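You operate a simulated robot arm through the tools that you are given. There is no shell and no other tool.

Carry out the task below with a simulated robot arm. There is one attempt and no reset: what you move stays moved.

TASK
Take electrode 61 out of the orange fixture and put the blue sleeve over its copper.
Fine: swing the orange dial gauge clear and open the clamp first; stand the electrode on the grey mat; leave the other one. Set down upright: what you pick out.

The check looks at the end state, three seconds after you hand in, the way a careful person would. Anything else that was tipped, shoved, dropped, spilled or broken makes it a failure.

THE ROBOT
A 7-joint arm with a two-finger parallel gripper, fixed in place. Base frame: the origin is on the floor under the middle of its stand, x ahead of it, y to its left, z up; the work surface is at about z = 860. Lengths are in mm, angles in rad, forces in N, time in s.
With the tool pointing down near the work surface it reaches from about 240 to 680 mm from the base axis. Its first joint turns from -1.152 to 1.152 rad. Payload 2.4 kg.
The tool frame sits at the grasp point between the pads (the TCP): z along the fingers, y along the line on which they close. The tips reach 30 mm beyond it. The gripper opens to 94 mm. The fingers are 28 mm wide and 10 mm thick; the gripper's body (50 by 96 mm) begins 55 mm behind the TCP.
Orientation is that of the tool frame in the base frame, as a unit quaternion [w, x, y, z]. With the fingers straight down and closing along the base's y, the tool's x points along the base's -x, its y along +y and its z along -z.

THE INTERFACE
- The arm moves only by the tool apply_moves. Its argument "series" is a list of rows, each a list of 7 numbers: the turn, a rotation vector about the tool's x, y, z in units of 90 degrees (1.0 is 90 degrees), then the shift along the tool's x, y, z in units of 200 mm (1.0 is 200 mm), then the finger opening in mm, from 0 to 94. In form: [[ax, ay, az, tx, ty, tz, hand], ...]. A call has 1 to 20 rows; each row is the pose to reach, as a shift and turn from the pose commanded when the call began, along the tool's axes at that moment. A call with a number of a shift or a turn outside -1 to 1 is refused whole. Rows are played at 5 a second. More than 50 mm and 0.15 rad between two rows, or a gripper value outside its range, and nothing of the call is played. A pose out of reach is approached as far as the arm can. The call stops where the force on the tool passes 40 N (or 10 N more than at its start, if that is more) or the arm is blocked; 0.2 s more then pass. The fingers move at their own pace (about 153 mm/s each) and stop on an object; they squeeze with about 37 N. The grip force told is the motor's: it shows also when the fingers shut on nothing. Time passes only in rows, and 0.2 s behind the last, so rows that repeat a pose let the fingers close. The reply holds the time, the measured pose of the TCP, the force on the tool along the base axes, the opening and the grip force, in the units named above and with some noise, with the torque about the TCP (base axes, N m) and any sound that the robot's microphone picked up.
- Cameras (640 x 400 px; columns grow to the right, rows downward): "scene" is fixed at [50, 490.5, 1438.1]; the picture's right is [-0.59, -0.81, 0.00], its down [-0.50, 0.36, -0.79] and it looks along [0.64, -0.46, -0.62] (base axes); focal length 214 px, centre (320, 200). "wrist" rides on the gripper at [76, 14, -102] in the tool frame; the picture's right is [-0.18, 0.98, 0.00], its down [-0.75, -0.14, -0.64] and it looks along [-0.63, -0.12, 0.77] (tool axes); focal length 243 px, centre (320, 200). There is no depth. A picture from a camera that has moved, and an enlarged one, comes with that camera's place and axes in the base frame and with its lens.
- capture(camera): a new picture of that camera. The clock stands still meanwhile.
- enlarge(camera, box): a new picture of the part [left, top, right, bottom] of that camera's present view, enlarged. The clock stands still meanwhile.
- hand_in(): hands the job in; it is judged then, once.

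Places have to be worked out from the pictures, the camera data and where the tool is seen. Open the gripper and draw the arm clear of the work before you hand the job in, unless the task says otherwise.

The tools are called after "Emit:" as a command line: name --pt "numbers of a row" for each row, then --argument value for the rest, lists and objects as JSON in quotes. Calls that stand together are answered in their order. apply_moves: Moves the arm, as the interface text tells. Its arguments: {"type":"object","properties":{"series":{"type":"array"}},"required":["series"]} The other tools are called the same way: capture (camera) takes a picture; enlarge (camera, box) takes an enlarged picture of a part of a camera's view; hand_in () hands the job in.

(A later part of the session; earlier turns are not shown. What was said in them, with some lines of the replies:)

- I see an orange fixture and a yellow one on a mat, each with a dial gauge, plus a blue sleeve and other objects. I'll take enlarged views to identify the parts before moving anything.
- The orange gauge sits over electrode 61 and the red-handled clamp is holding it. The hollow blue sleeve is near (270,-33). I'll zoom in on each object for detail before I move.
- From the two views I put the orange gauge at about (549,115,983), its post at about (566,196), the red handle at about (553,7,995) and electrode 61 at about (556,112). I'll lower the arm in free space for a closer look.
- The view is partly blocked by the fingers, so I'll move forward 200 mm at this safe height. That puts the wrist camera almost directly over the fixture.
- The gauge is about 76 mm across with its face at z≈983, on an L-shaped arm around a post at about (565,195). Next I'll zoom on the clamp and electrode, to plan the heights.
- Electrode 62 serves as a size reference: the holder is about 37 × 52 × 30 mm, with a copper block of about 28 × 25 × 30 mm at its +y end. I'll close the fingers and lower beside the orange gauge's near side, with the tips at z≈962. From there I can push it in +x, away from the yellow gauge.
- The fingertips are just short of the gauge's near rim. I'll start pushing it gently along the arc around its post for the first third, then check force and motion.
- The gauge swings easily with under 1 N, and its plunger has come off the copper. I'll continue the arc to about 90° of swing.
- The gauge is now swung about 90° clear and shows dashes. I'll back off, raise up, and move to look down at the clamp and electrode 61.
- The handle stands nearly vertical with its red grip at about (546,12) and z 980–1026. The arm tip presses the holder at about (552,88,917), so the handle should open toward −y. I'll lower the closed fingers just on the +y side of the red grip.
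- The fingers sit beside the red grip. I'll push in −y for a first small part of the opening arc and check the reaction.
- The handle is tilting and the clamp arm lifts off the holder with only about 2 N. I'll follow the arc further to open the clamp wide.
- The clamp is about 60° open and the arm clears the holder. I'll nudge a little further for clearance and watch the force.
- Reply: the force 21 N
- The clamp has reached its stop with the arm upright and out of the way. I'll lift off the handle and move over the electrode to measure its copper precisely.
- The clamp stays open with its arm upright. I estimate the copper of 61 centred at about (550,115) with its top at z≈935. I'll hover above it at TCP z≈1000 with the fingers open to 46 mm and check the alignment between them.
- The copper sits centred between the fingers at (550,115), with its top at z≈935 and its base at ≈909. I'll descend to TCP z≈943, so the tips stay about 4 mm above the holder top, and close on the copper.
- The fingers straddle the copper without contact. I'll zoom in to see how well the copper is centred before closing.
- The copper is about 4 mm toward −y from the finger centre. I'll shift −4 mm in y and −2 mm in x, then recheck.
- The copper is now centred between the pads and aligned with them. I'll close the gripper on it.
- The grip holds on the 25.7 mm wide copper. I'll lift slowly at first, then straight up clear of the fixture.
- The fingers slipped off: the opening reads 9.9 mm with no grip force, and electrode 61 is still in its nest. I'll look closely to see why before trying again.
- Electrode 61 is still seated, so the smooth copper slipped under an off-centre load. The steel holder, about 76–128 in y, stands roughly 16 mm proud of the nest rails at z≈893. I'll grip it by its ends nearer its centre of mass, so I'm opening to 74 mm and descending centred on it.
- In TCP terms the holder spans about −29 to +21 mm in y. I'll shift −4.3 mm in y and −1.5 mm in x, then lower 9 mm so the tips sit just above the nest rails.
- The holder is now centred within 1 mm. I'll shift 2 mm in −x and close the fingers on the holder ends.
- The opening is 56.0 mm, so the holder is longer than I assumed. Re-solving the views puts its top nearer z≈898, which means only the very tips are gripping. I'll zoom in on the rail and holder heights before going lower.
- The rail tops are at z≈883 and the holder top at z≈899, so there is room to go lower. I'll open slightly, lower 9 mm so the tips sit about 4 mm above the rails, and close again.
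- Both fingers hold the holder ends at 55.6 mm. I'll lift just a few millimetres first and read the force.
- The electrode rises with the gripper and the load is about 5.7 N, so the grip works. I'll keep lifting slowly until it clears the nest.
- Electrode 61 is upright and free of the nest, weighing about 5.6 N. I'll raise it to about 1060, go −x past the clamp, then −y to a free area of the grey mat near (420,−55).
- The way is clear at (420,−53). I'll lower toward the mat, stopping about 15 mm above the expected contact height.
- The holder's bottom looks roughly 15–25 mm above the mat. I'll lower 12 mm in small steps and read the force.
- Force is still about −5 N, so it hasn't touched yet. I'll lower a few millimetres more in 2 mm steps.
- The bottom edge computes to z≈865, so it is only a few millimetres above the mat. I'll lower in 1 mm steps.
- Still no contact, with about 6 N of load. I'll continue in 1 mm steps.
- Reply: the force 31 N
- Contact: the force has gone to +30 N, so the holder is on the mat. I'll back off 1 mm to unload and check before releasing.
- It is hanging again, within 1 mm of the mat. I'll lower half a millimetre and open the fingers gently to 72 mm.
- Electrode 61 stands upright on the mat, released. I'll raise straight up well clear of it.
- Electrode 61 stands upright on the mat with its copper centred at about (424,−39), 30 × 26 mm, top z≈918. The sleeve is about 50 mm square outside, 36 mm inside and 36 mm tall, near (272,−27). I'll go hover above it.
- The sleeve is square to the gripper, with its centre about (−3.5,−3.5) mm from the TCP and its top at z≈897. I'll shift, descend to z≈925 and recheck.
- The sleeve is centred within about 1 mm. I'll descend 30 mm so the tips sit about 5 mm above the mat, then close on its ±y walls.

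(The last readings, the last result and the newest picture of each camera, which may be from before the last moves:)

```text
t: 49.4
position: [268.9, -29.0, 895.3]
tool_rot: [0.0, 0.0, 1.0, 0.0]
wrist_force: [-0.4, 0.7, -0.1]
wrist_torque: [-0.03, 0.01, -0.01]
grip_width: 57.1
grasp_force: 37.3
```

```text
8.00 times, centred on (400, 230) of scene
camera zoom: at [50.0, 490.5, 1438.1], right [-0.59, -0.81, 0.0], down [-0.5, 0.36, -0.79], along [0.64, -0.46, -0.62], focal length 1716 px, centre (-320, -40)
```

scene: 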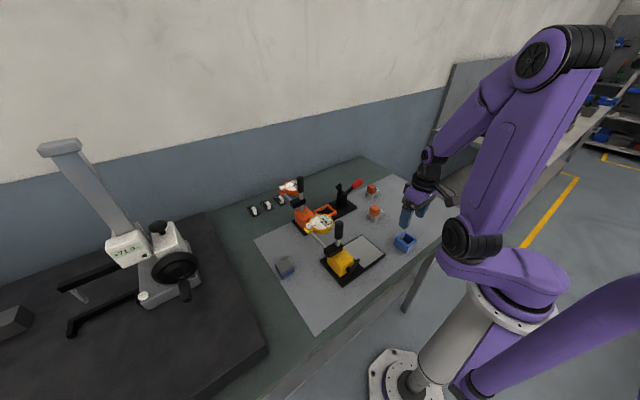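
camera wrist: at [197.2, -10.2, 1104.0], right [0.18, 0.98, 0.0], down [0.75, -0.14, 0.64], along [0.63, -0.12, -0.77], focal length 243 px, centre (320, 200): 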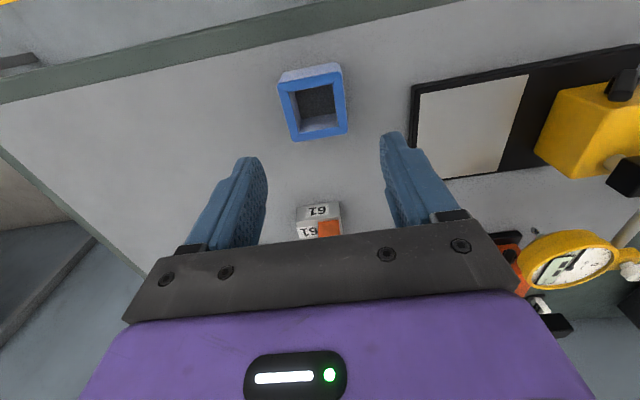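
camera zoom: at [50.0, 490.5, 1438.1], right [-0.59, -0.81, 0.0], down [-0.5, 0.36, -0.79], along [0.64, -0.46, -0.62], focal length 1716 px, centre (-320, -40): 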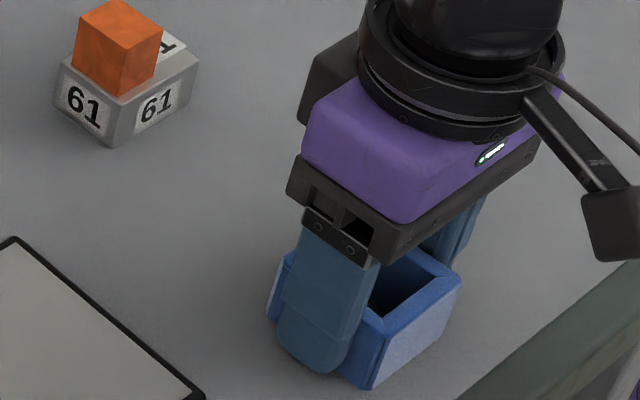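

The fingers stopped at 57.1 mm, wider than the roughly 51 mm I measured for the sleeve. I'll look closely at the contact before lifting.

Emit:
enlarge --camera "wrist" --box '[265, 120, 325, 220]'

Emit:
enlarge --camera "wrist" --box '[335, 120, 410, 220]'

Emit:
enlarge --camera "scene" --box '[395, 220, 430, 255]'

```text
4.00 times, centred on (295, 170) of wrist
camera zoom: at [192.2, -13.9, 997.5], right [0.18, 0.98, 0.0], down [0.75, -0.14, 0.64], along [0.63, -0.12, -0.77], focal length 970 px, centre (420, 320)
```

zoom: 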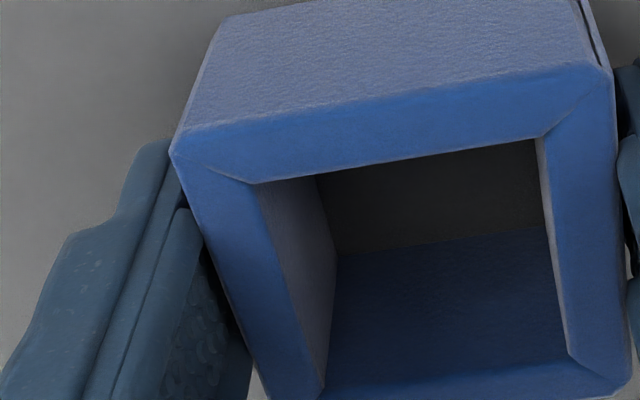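

```text
4.00 times, centred on (372, 170) of wrist
camera zoom: at [192.2, -13.9, 997.5], right [0.18, 0.98, 0.0], down [0.75, -0.14, 0.64], along [0.63, -0.12, -0.77], focal length 970 px, centre (110, 320)
```

zoom: 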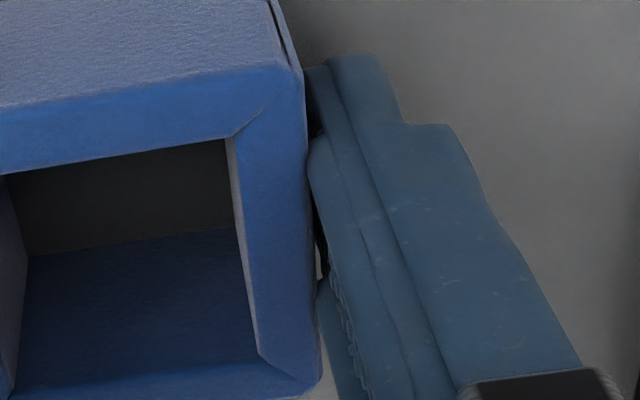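

```text
11.43 times, centred on (412, 238) of scene
camera zoom: at [50.0, 490.5, 1438.1], right [-0.59, -0.81, 0.0], down [-0.5, 0.36, -0.79], along [0.64, -0.46, -0.62], focal length 2451 px, centre (-737, -229)
```

zoom: 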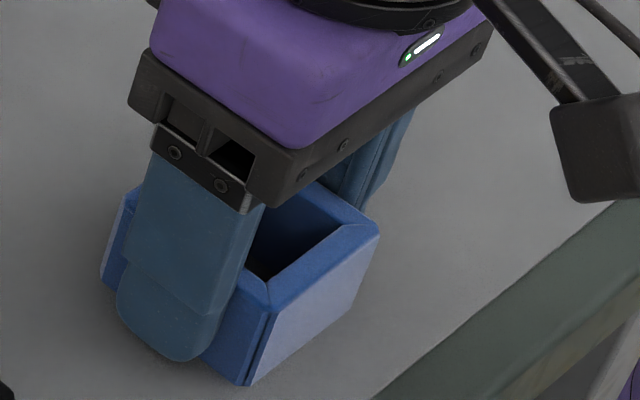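

The close-up shows thin raised panels on the sleeve's side walls, which explains the 57 mm, and both fingers are flat against them. I'll lift slowly and check the load.

Emit:
apply_moves --pt "0 0 0 0 0 -0.01 40" --pt "0 0 0 0 0 -0.03 40" --pt "0 0 0 0 0 -0.06 40" --pt "0 0 0 0 0 -0.1 40" --pt "0 0 0 0 0 -0.15 40" --pt "0 0 0 0 0 -0.15 40"

Emit:
enlarge --camera "wrist" --box '[220, 60, 420, 220]'

Emit:
enlarge --camera "scene" --box '[370, 195, 440, 255]'

```text
t: 50.8
position: [268.2, -27.8, 924.1]
tool_rot: [0.0, 0.0, 1.0, 0.0]
wrist_force: [0.0, 0.2, -1.1]
wrist_torque: [0.0, 0.02, -0.01]
grip_width: 57.1
grasp_force: 36.9
```

```text
2.50 times, centred on (320, 140) of wrist
camera zoom: at [191.9, -13.2, 1026.1], right [0.18, 0.98, 0.0], down [0.75, -0.14, 0.64], along [0.63, -0.12, -0.77], focal length 606 px, centre (320, 350)
```

zoom: 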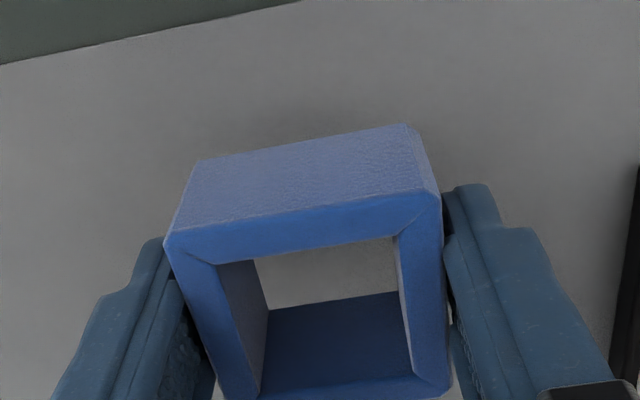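

```text
6.67 times, centred on (405, 225) of scene
camera zoom: at [50.0, 490.5, 1438.1], right [-0.59, -0.81, 0.0], down [-0.5, 0.36, -0.79], along [0.64, -0.46, -0.62], focal length 1430 px, centre (-247, 33)
```

zoom: 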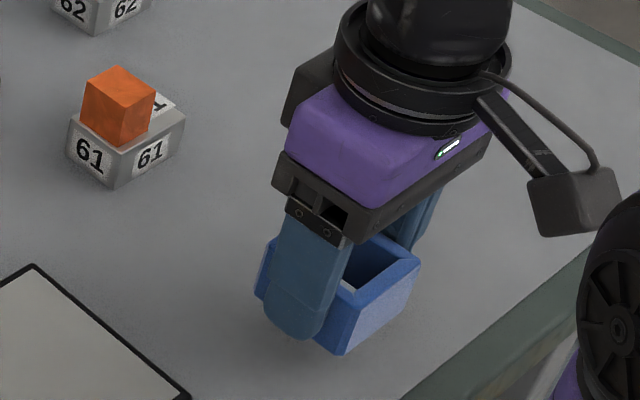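

The sleeve is lifted, is open right through, and is centred on the TCP. I'll carry it up and over to hover above electrode 61's copper at about (425,−42).

Emit:
apply_moves --pt "0 0 0 0 0 -0.2 40" --pt "0 0 0 0 0 -0.4 40" --pt "0 0 0 -0.2 -0.015 -0.4 40" --pt "0 0 0 -0.4 -0.03 -0.4 40" --pt "0 0 0 -0.6 -0.045 -0.4 40" --pt "0 0 0 -0.7 -0.06 -0.4 40" --pt "0 0 0 -0.7875 -0.06 -0.4 40" --pt "0 0 0 -0.7875 -0.06 -0.4 40" --pt "0 0 0 -0.7875 -0.06 -0.4 40"

Emit:
capture --camera "wrist"

Emit:
enlarge --camera "wrist" --box '[230, 60, 410, 220]'

Emit:
enlarge --camera "scene" --box '[345, 165, 405, 220]'

```text
t: 52.8
position: [424.9, -40.3, 1005.6]
tool_rot: [0.001, -0.001, 1.0, 0.001]
wrist_force: [-0.6, -1.2, -0.6]
wrist_torque: [0.03, -0.01, -0.01]
grip_width: 57.2
grasp_force: 36.9
```

```text
taken
camera wrist: at [348.3, -23.0, 1108.2], right [0.18, 0.98, 0.0], down [0.75, -0.14, 0.64], along [0.63, -0.12, -0.77], focal length 243 px, centre (320, 200)
```

wrist: 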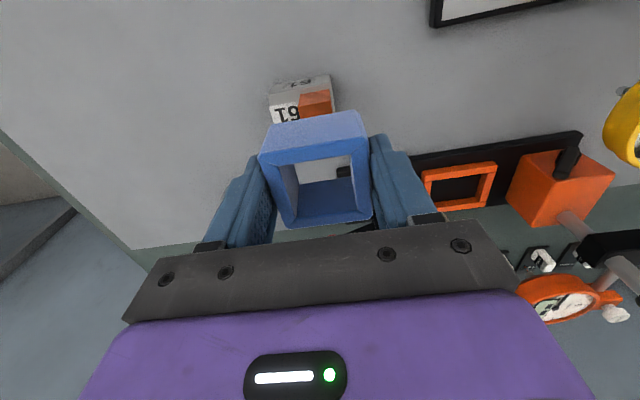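

```text
2.50 times, centred on (320, 140) of wrist
camera zoom: at [348.3, -23.0, 1108.2], right [0.18, 0.98, 0.0], down [0.75, -0.14, 0.64], along [0.63, -0.12, -0.77], focal length 606 px, centre (320, 350)
```

zoom: 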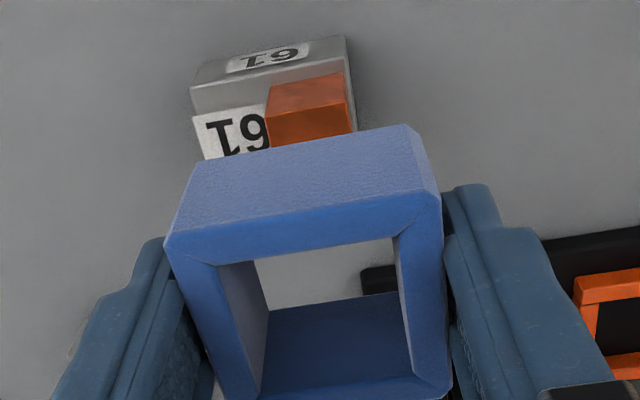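

```text
7.27 times, centred on (375, 192) of scene
camera zoom: at [50.0, 490.5, 1438.1], right [-0.59, -0.81, 0.0], down [-0.5, 0.36, -0.79], along [0.64, -0.46, -0.62], focal length 1560 px, centre (-80, 254)
```

zoom: 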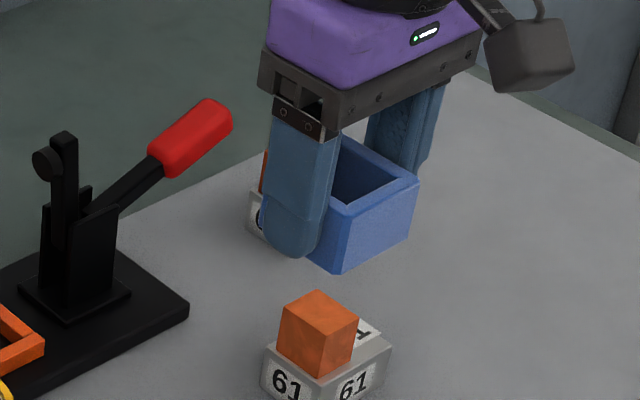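

Relative to the TCP, the copper centre is about (+0.2,−1.3) mm and the sleeve centre about (−0.4,+0.5). I'll shift 3.3 mm in −y and descend to about 8 mm above the copper, then verify.

Emit:
apply_moves --pt "0 0 0 -0.003 -0.0165 0.06 40" --pt "0 0 0 -0.003 -0.0165 0.13 40" --pt "0 0 0 -0.003 -0.0165 0.19 40" --pt "0 0 0 -0.003 -0.0165 0.22 40" --pt "0 0 0 -0.003 -0.0165 0.22 40" --pt "0 0 0 -0.003 -0.0165 0.22 40"

Emit:
enlarge --camera "wrist" --box '[230, 60, 410, 220]'

Emit:
enlarge --camera "scene" --box '[355, 180, 405, 225]'

```text
t: 54.2
position: [426.8, -44.2, 962.3]
tool_rot: [0.0, 0.0, 1.0, 0.001]
wrist_force: [1.0, 0.0, -0.1]
wrist_torque: [-0.01, 0.01, -0.01]
grip_width: 57.2
grasp_force: 36.2
```

```text
2.50 times, centred on (320, 140) of wrist
camera zoom: at [350.1, -28.3, 1063.9], right [0.18, 0.98, 0.0], down [0.75, -0.14, 0.64], along [0.63, -0.12, -0.77], focal length 606 px, centre (320, 350)
```

zoom: 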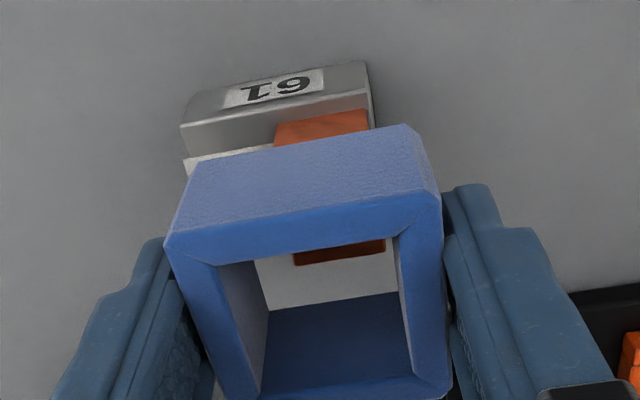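

```text
8.89 times, centred on (380, 202) of scene
camera zoom: at [50.0, 490.5, 1438.1], right [-0.59, -0.81, 0.0], down [-0.5, 0.36, -0.79], along [0.64, -0.46, -0.62], focal length 1906 px, centre (-213, 178)
```

zoom: 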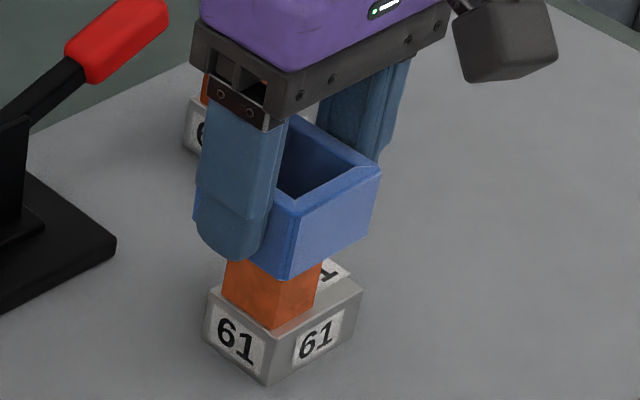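

Through the sleeve I can see the copper; relative to the sleeve centre it is about (−1.7,+2.4) mm. I'll correct −1.5 mm in x and +0.6 mm in y, then lower past the copper's top edge in small steps while watching the force.

Emit:
apply_moves --pt "0 0 0 0.0075 0.003 0 40" --pt "0 0 0 0.0075 0.003 0 40" --pt "0 0 0 0.0075 0.003 0.02 40" --pt "0 0 0 0.0075 0.003 0.035 40" --pt "0 0 0 0.0075 0.003 0.05 40" --pt "0 0 0 0.0075 0.003 0.06 40" --pt "0 0 0 0.0075 0.003 0.06 40"

Emit:
enlarge --camera "wrist" --box '[230, 60, 410, 220]'

Emit:
enlarge --camera "scene" --box '[355, 180, 405, 225]'

```text
t: 55.8
position: [424.8, -42.5, 949.6]
tool_rot: [0.0, 0.0, 1.0, 0.0]
wrist_force: [-0.1, 0.2, -0.5]
wrist_torque: [0.02, -0.03, 0.01]
grip_width: 57.1
grasp_force: 37.2
```

```text
2.50 times, centred on (320, 140) of wrist
camera zoom: at [348.6, -27.3, 1051.9], right [0.18, 0.98, 0.0], down [0.75, -0.14, 0.64], along [0.63, -0.12, -0.77], focal length 606 px, centre (320, 350)
```

zoom: 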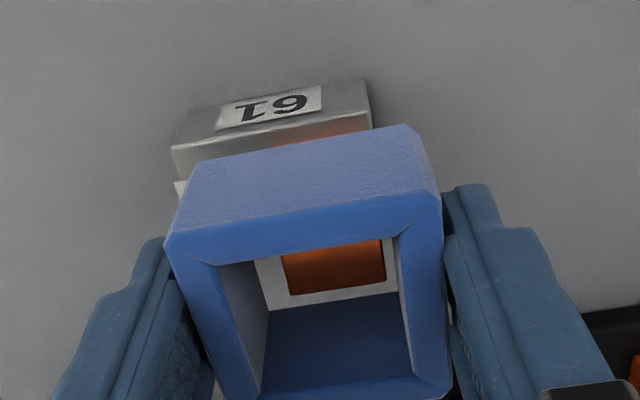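

```text
8.89 times, centred on (380, 202) of scene
camera zoom: at [50.0, 490.5, 1438.1], right [-0.59, -0.81, 0.0], down [-0.5, 0.36, -0.79], along [0.64, -0.46, -0.62], focal length 1906 px, centre (-213, 178)
```

zoom: 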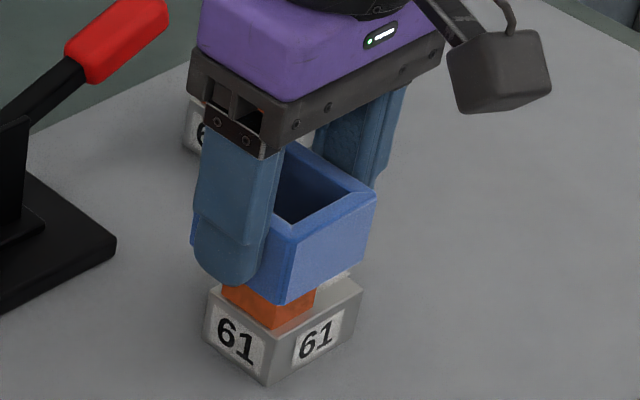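

The sleeve is at the copper's top and well centred, offset about (0,+1.5) mm, with no contact force. I'll lower another 20 mm in steps.

Emit:
apply_moves --pt "0 0 0 0 0 0.015 40" --pt "0 0 0 0 0 0.03 40" --pt "0 0 0 0 0 0.045 40" --pt "0 0 0 0 0 0.06 40" --pt "0 0 0 0 0 0.075 40" --pt "0 0 0 0 0 0.09 40" --pt "0 0 0 0 0 0.105 40" --pt "0 0 0 0 0 0.105 40"

Emit:
enlarge --camera "wrist" --box '[230, 60, 410, 220]'

Emit:
enlarge --camera "scene" --box '[355, 180, 405, 225]'

```text
t: 57.6
position: [424.9, -43.5, 927.8]
tool_rot: [0.0, 0.0, 1.0, 0.0]
wrist_force: [0.0, -0.5, 0.0]
wrist_torque: [-0.01, 0.05, -0.01]
grip_width: 57.6
grasp_force: 36.9
```

```text
2.50 times, centred on (320, 140) of wrist
camera zoom: at [348.9, -27.4, 1029.7], right [0.18, 0.98, 0.0], down [0.75, -0.14, 0.64], along [0.63, -0.12, -0.77], focal length 606 px, centre (320, 350)
```

zoom: 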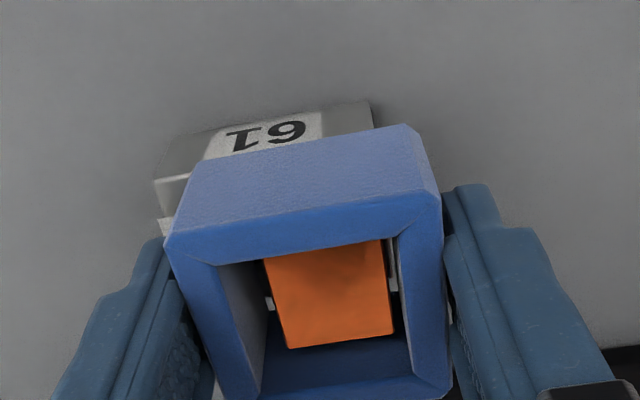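

```text
8.89 times, centred on (380, 202) of scene
camera zoom: at [50.0, 490.5, 1438.1], right [-0.59, -0.81, 0.0], down [-0.5, 0.36, -0.79], along [0.64, -0.46, -0.62], focal length 1906 px, centre (-213, 178)
```

zoom: 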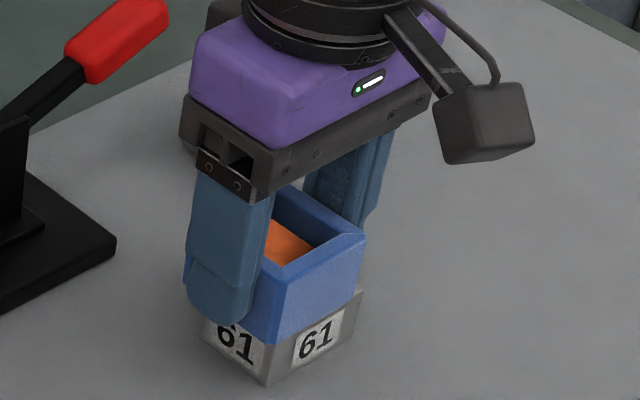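

The sleeve slides down around the copper without force. I'll lower in 1 mm steps toward the holder's top.

Emit:
apply_moves --pt "0 0 0 0 0 0.005 40" --pt "0 0 0 0 0 0.01 40" --pt "0 0 0 0 0 0.015 40" --pt "0 0 0 0 0 0.02 40" --pt "0 0 0 0 0 0.025 40" --pt "0 0 0 0 0 0.025 40"

Emit:
enlarge --camera "scene" --box '[360, 195, 395, 225]'

```text
t: 58.8
position: [426.0, -44.0, 924.9]
tool_rot: [0.001, -0.001, 1.0, -0.001]
wrist_force: [-3.8, 0.8, 11.6]
wrist_torque: [0.01, 0.16, -0.05]
grip_width: 57.0
grasp_force: 37.2
stopped in row 5: the force on the tool passed its limit at 43 N (the readings are from after the stop); the commanded pose is now the measured one
```

```text
13.33 times, centred on (378, 210) of scene
camera zoom: at [49.8, 490.6, 1438.1], right [-0.59, -0.81, 0.0], down [-0.5, 0.36, -0.79], along [0.64, -0.46, -0.62], focal length 2860 px, centre (-447, 67)
```

zoom: 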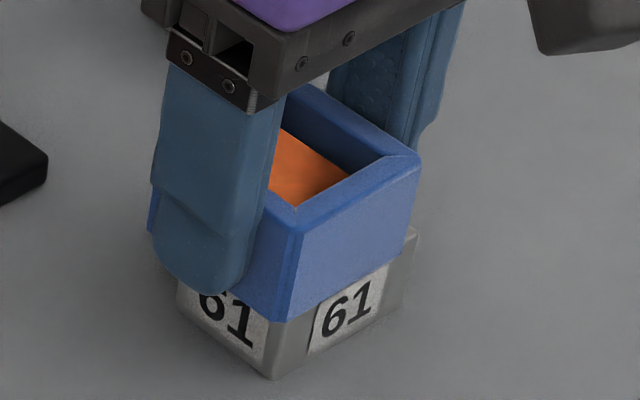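

The force limit tripped on contact: the sleeve bottom has reached the holder top at z≈890, with the copper inside. I'll check the wrist view before releasing.

Emit:
enlarge --camera "wrist" --box '[230, 60, 410, 220]'

Emit:
capture --camera "scene"

```text
2.50 times, centred on (320, 140) of wrist
camera zoom: at [348.7, -27.8, 1026.9], right [0.18, 0.98, 0.0], down [0.75, -0.14, 0.64], along [0.63, -0.12, -0.77], focal length 606 px, centre (320, 350)
```

zoom: 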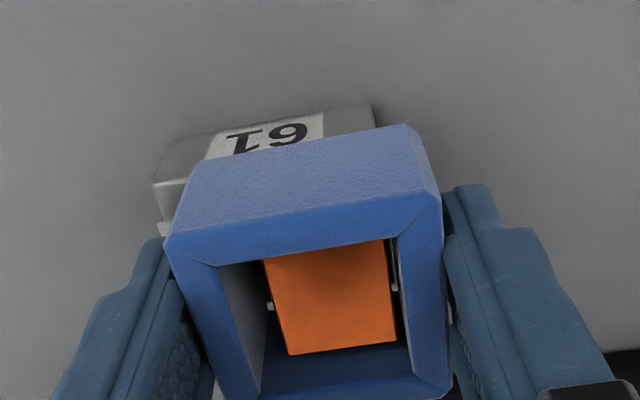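

```text
taken
```

scene: 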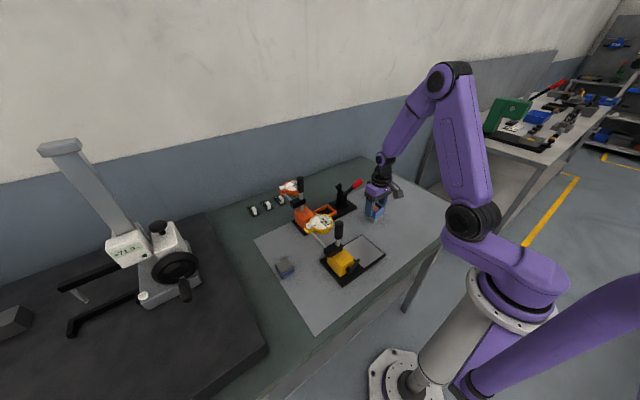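

The copper sits inside the sleeve with clearance all round, and the sleeve rests on the holder. I'll ease up half a millimetre and open the fingers to 72 mm.

Emit:
apply_moves --pt "0 0 0 0 0 -0.003 40" --pt "0 0 0 0 0 -0.003 40" --pt "0 0 0 0 0 -0.003 58" --pt "0 0 0 0 0 -0.003 64" --pt "0 0 0 0 0 -0.003 72" --pt "0 0 0 0 0 -0.003 72"

Emit:
enlarge --camera "wrist" --box '[230, 60, 410, 220]'

Emit:
enlarge --camera "scene" --box '[360, 195, 395, 225]'

```text
t: 60.2
position: [426.0, -44.3, 925.0]
tool_rot: [0.001, -0.001, 1.0, 0.0]
wrist_force: [0.3, 0.3, 0.3]
wrist_torque: [-0.02, 0.02, -0.03]
grip_width: 72.2
grasp_force: 0.1
```

```text
2.50 times, centred on (320, 140) of wrist
camera zoom: at [349.2, -28.5, 1026.7], right [0.18, 0.98, 0.0], down [0.75, -0.14, 0.64], along [0.63, -0.12, -0.77], focal length 606 px, centre (320, 350)
```

zoom: 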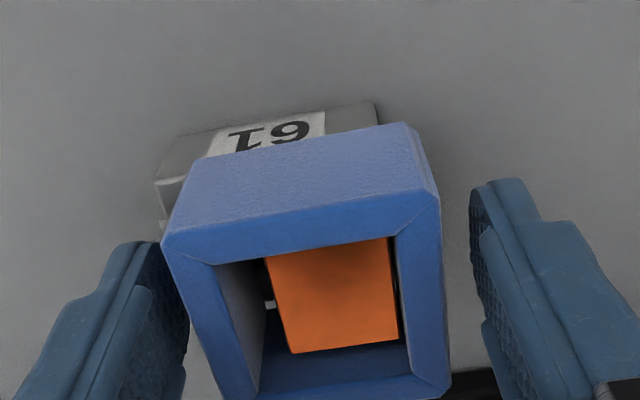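

```text
13.33 times, centred on (378, 210) of scene
camera zoom: at [50.0, 490.5, 1438.1], right [-0.59, -0.81, 0.0], down [-0.5, 0.36, -0.79], along [0.64, -0.46, -0.62], focal length 2860 px, centre (-447, 67)
```

zoom: 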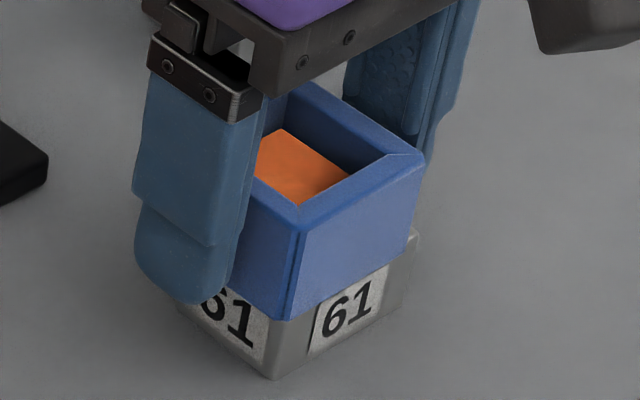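

The sleeve is released and sits flat on the holder around the copper. I'll raise straight up and inspect.

Emit:
apply_moves --pt "0 0 0 0 0 -0.03 72" --pt "0 0 0 0 0 -0.08 72" --pt "0 0 0 0 0 -0.2 72" --pt "0 0 0 0 0 -0.4 72" --pt "0 0 0 0 0 -0.6 72" --pt "0 0 0 0 0 -0.8 72" --pt "0 0 0 0 0 -0.8 72"

Emit:
capture --camera "wrist"

Emit:
enlarge --camera "wrist" --box '[270, 60, 370, 140]'

Emit:
enlarge --camera "scene" --box '[355, 190, 405, 230]'

```text
t: 61.8
position: [426.7, -45.5, 1084.6]
tool_rot: [0.001, 0.0, 1.0, 0.0]
wrist_force: [-0.5, 0.6, -0.8]
wrist_torque: [-0.03, -0.04, 0.01]
grip_width: 71.9
grasp_force: 0.0
```

```text
taken
camera wrist: at [350.6, -28.7, 1187.1], right [0.18, 0.98, 0.0], down [0.75, -0.14, 0.64], along [0.63, -0.12, -0.77], focal length 243 px, centre (320, 200)
```

wrist: 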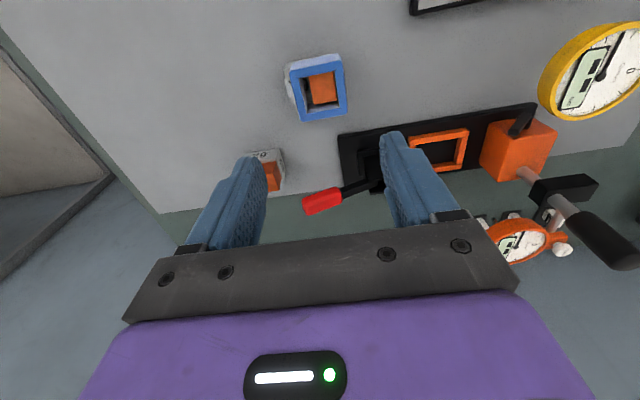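

```text
5.00 times, centred on (320, 100) of wrist
camera zoom: at [350.6, -28.7, 1187.1], right [0.18, 0.98, 0.0], down [0.75, -0.14, 0.64], along [0.63, -0.12, -0.77], focal length 1213 px, centre (320, 700)
```

zoom: 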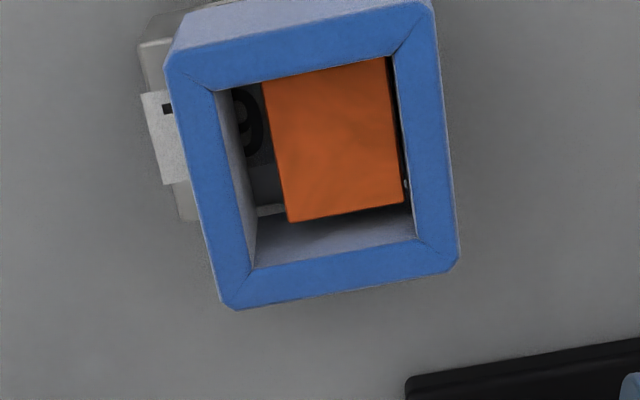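

```text
10.00 times, centred on (380, 210) of scene
camera zoom: at [50.0, 490.5, 1438.1], right [-0.59, -0.81, 0.0], down [-0.5, 0.36, -0.79], along [0.64, -0.46, -0.62], focal length 2145 px, centre (-280, 100)
```

zoom: 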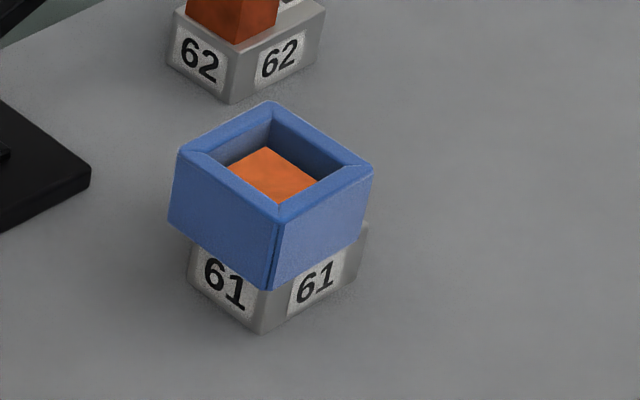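

The sleeve sits level over the copper of electrode 61, and everything else looks undisturbed. I'll open fully and draw the arm up and back, clear of the work, for a final check.

Emit:
apply_moves --pt "0 0 0 0 0 -0.2 80" --pt "0 0 0 0 0 -0.4 94" --pt "0 0 0 0 0 -0.6 94" --pt "0 0 0 0.1 0 -0.8 94" --pt "0 0 0 0.25 0 -0.9 94" --pt "0 0 0 0.4 0 -0.95 94" --pt "0 0 0 0.4 0 -0.95 94"

Emit:
capture --camera "scene"

Emit:
enlarge --camera "scene" --box '[240, 150, 440, 290]'

Emit:
enlarge --camera "scene" --box '[355, 180, 405, 230]'

Emit:
capture --camera "wrist"

```text
t: 63.4
position: [343.2, -45.2, 1275.8]
tool_rot: [0.001, -0.001, 1.0, 0.0]
wrist_force: [-0.7, -0.4, 0.0]
wrist_torque: [0.04, 0.01, -0.03]
grip_width: 94.1
grasp_force: 0.1
```

```text
taken
```

scene: 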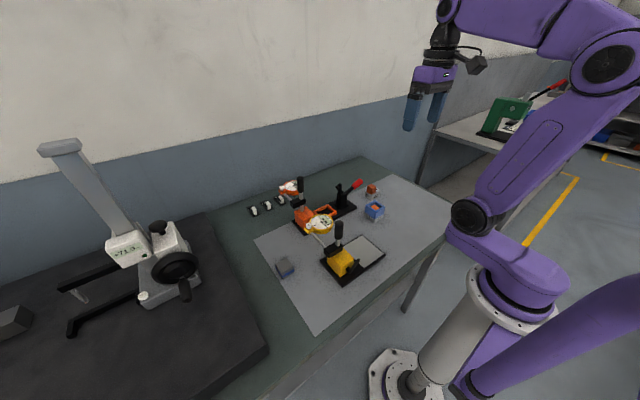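

```text
2.86 times, centred on (340, 220) of scene
camera zoom: at [50.0, 490.5, 1438.1], right [-0.59, -0.81, 0.0], down [-0.5, 0.36, -0.79], along [0.64, -0.46, -0.62], focal length 613 px, centre (263, 143)
```

zoom: 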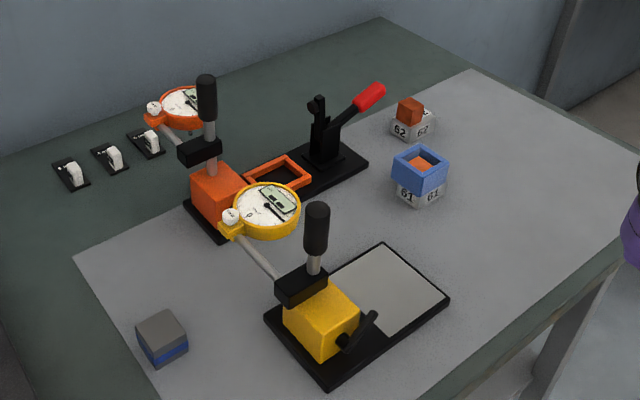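

```text
8.00 times, centred on (380, 205) of scene
camera zoom: at [50.0, 490.5, 1438.1], right [-0.59, -0.81, 0.0], down [-0.5, 0.36, -0.79], along [0.64, -0.46, -0.62], focal length 1716 px, centre (-160, 160)
```

zoom: 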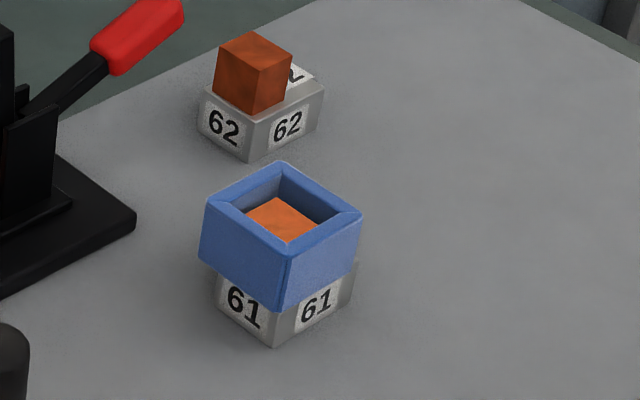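

```text
taken
camera wrist: at [267.1, -29.3, 1378.5], right [0.18, 0.98, 0.0], down [0.75, -0.14, 0.64], along [0.63, -0.12, -0.77], focal length 243 px, centre (320, 200)
```

wrist: 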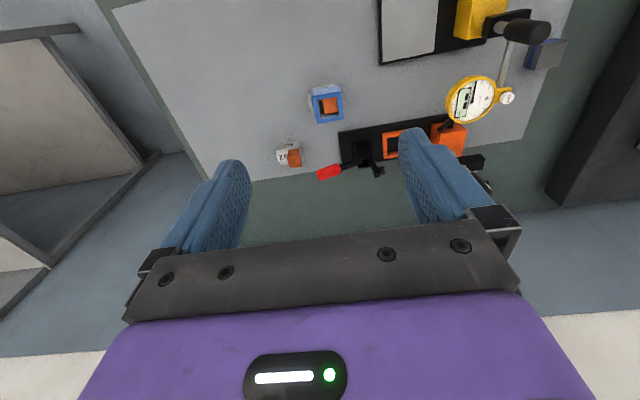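

Final check: electrode 61 stands upright on the grey mat with the blue sleeve level over its copper. The orange gauge is swung clear and the clamp is open. Electrode 62, the yellow fixture and the other parts are where they started, and the gripper is open and clear. I'm handing in.

Emit:
hand_in

```text
The job is handed in.
```

Electrode 61 is out of the orange fixture and standing upright on the grey mat, with the blue sleeve level over its copper. The job is handed in, but I haven't seen the check's result.

- **Before lifting:** I swung the orange dial gauge about 90° clear and opened the clamp to its stop. Both stayed there.
- **First lift slipped:** I gripped the copper first, and the fingers slid off, leaving the electrode in its nest. I then lifted it by the ends of its steel holder, and that held.
- **Contact forces:** Setting the electrode down briefly pressed it onto the mat at about 30 N. Lowering the sleeve onto the holder tripped the 40 N limit at 43 N. Nothing looked tipped or shifted afterwards.
- **Everything else:** In the last pictures, electrode 62, the yellow fixture and the other parts are where they started. The arm is open and clear of the work.
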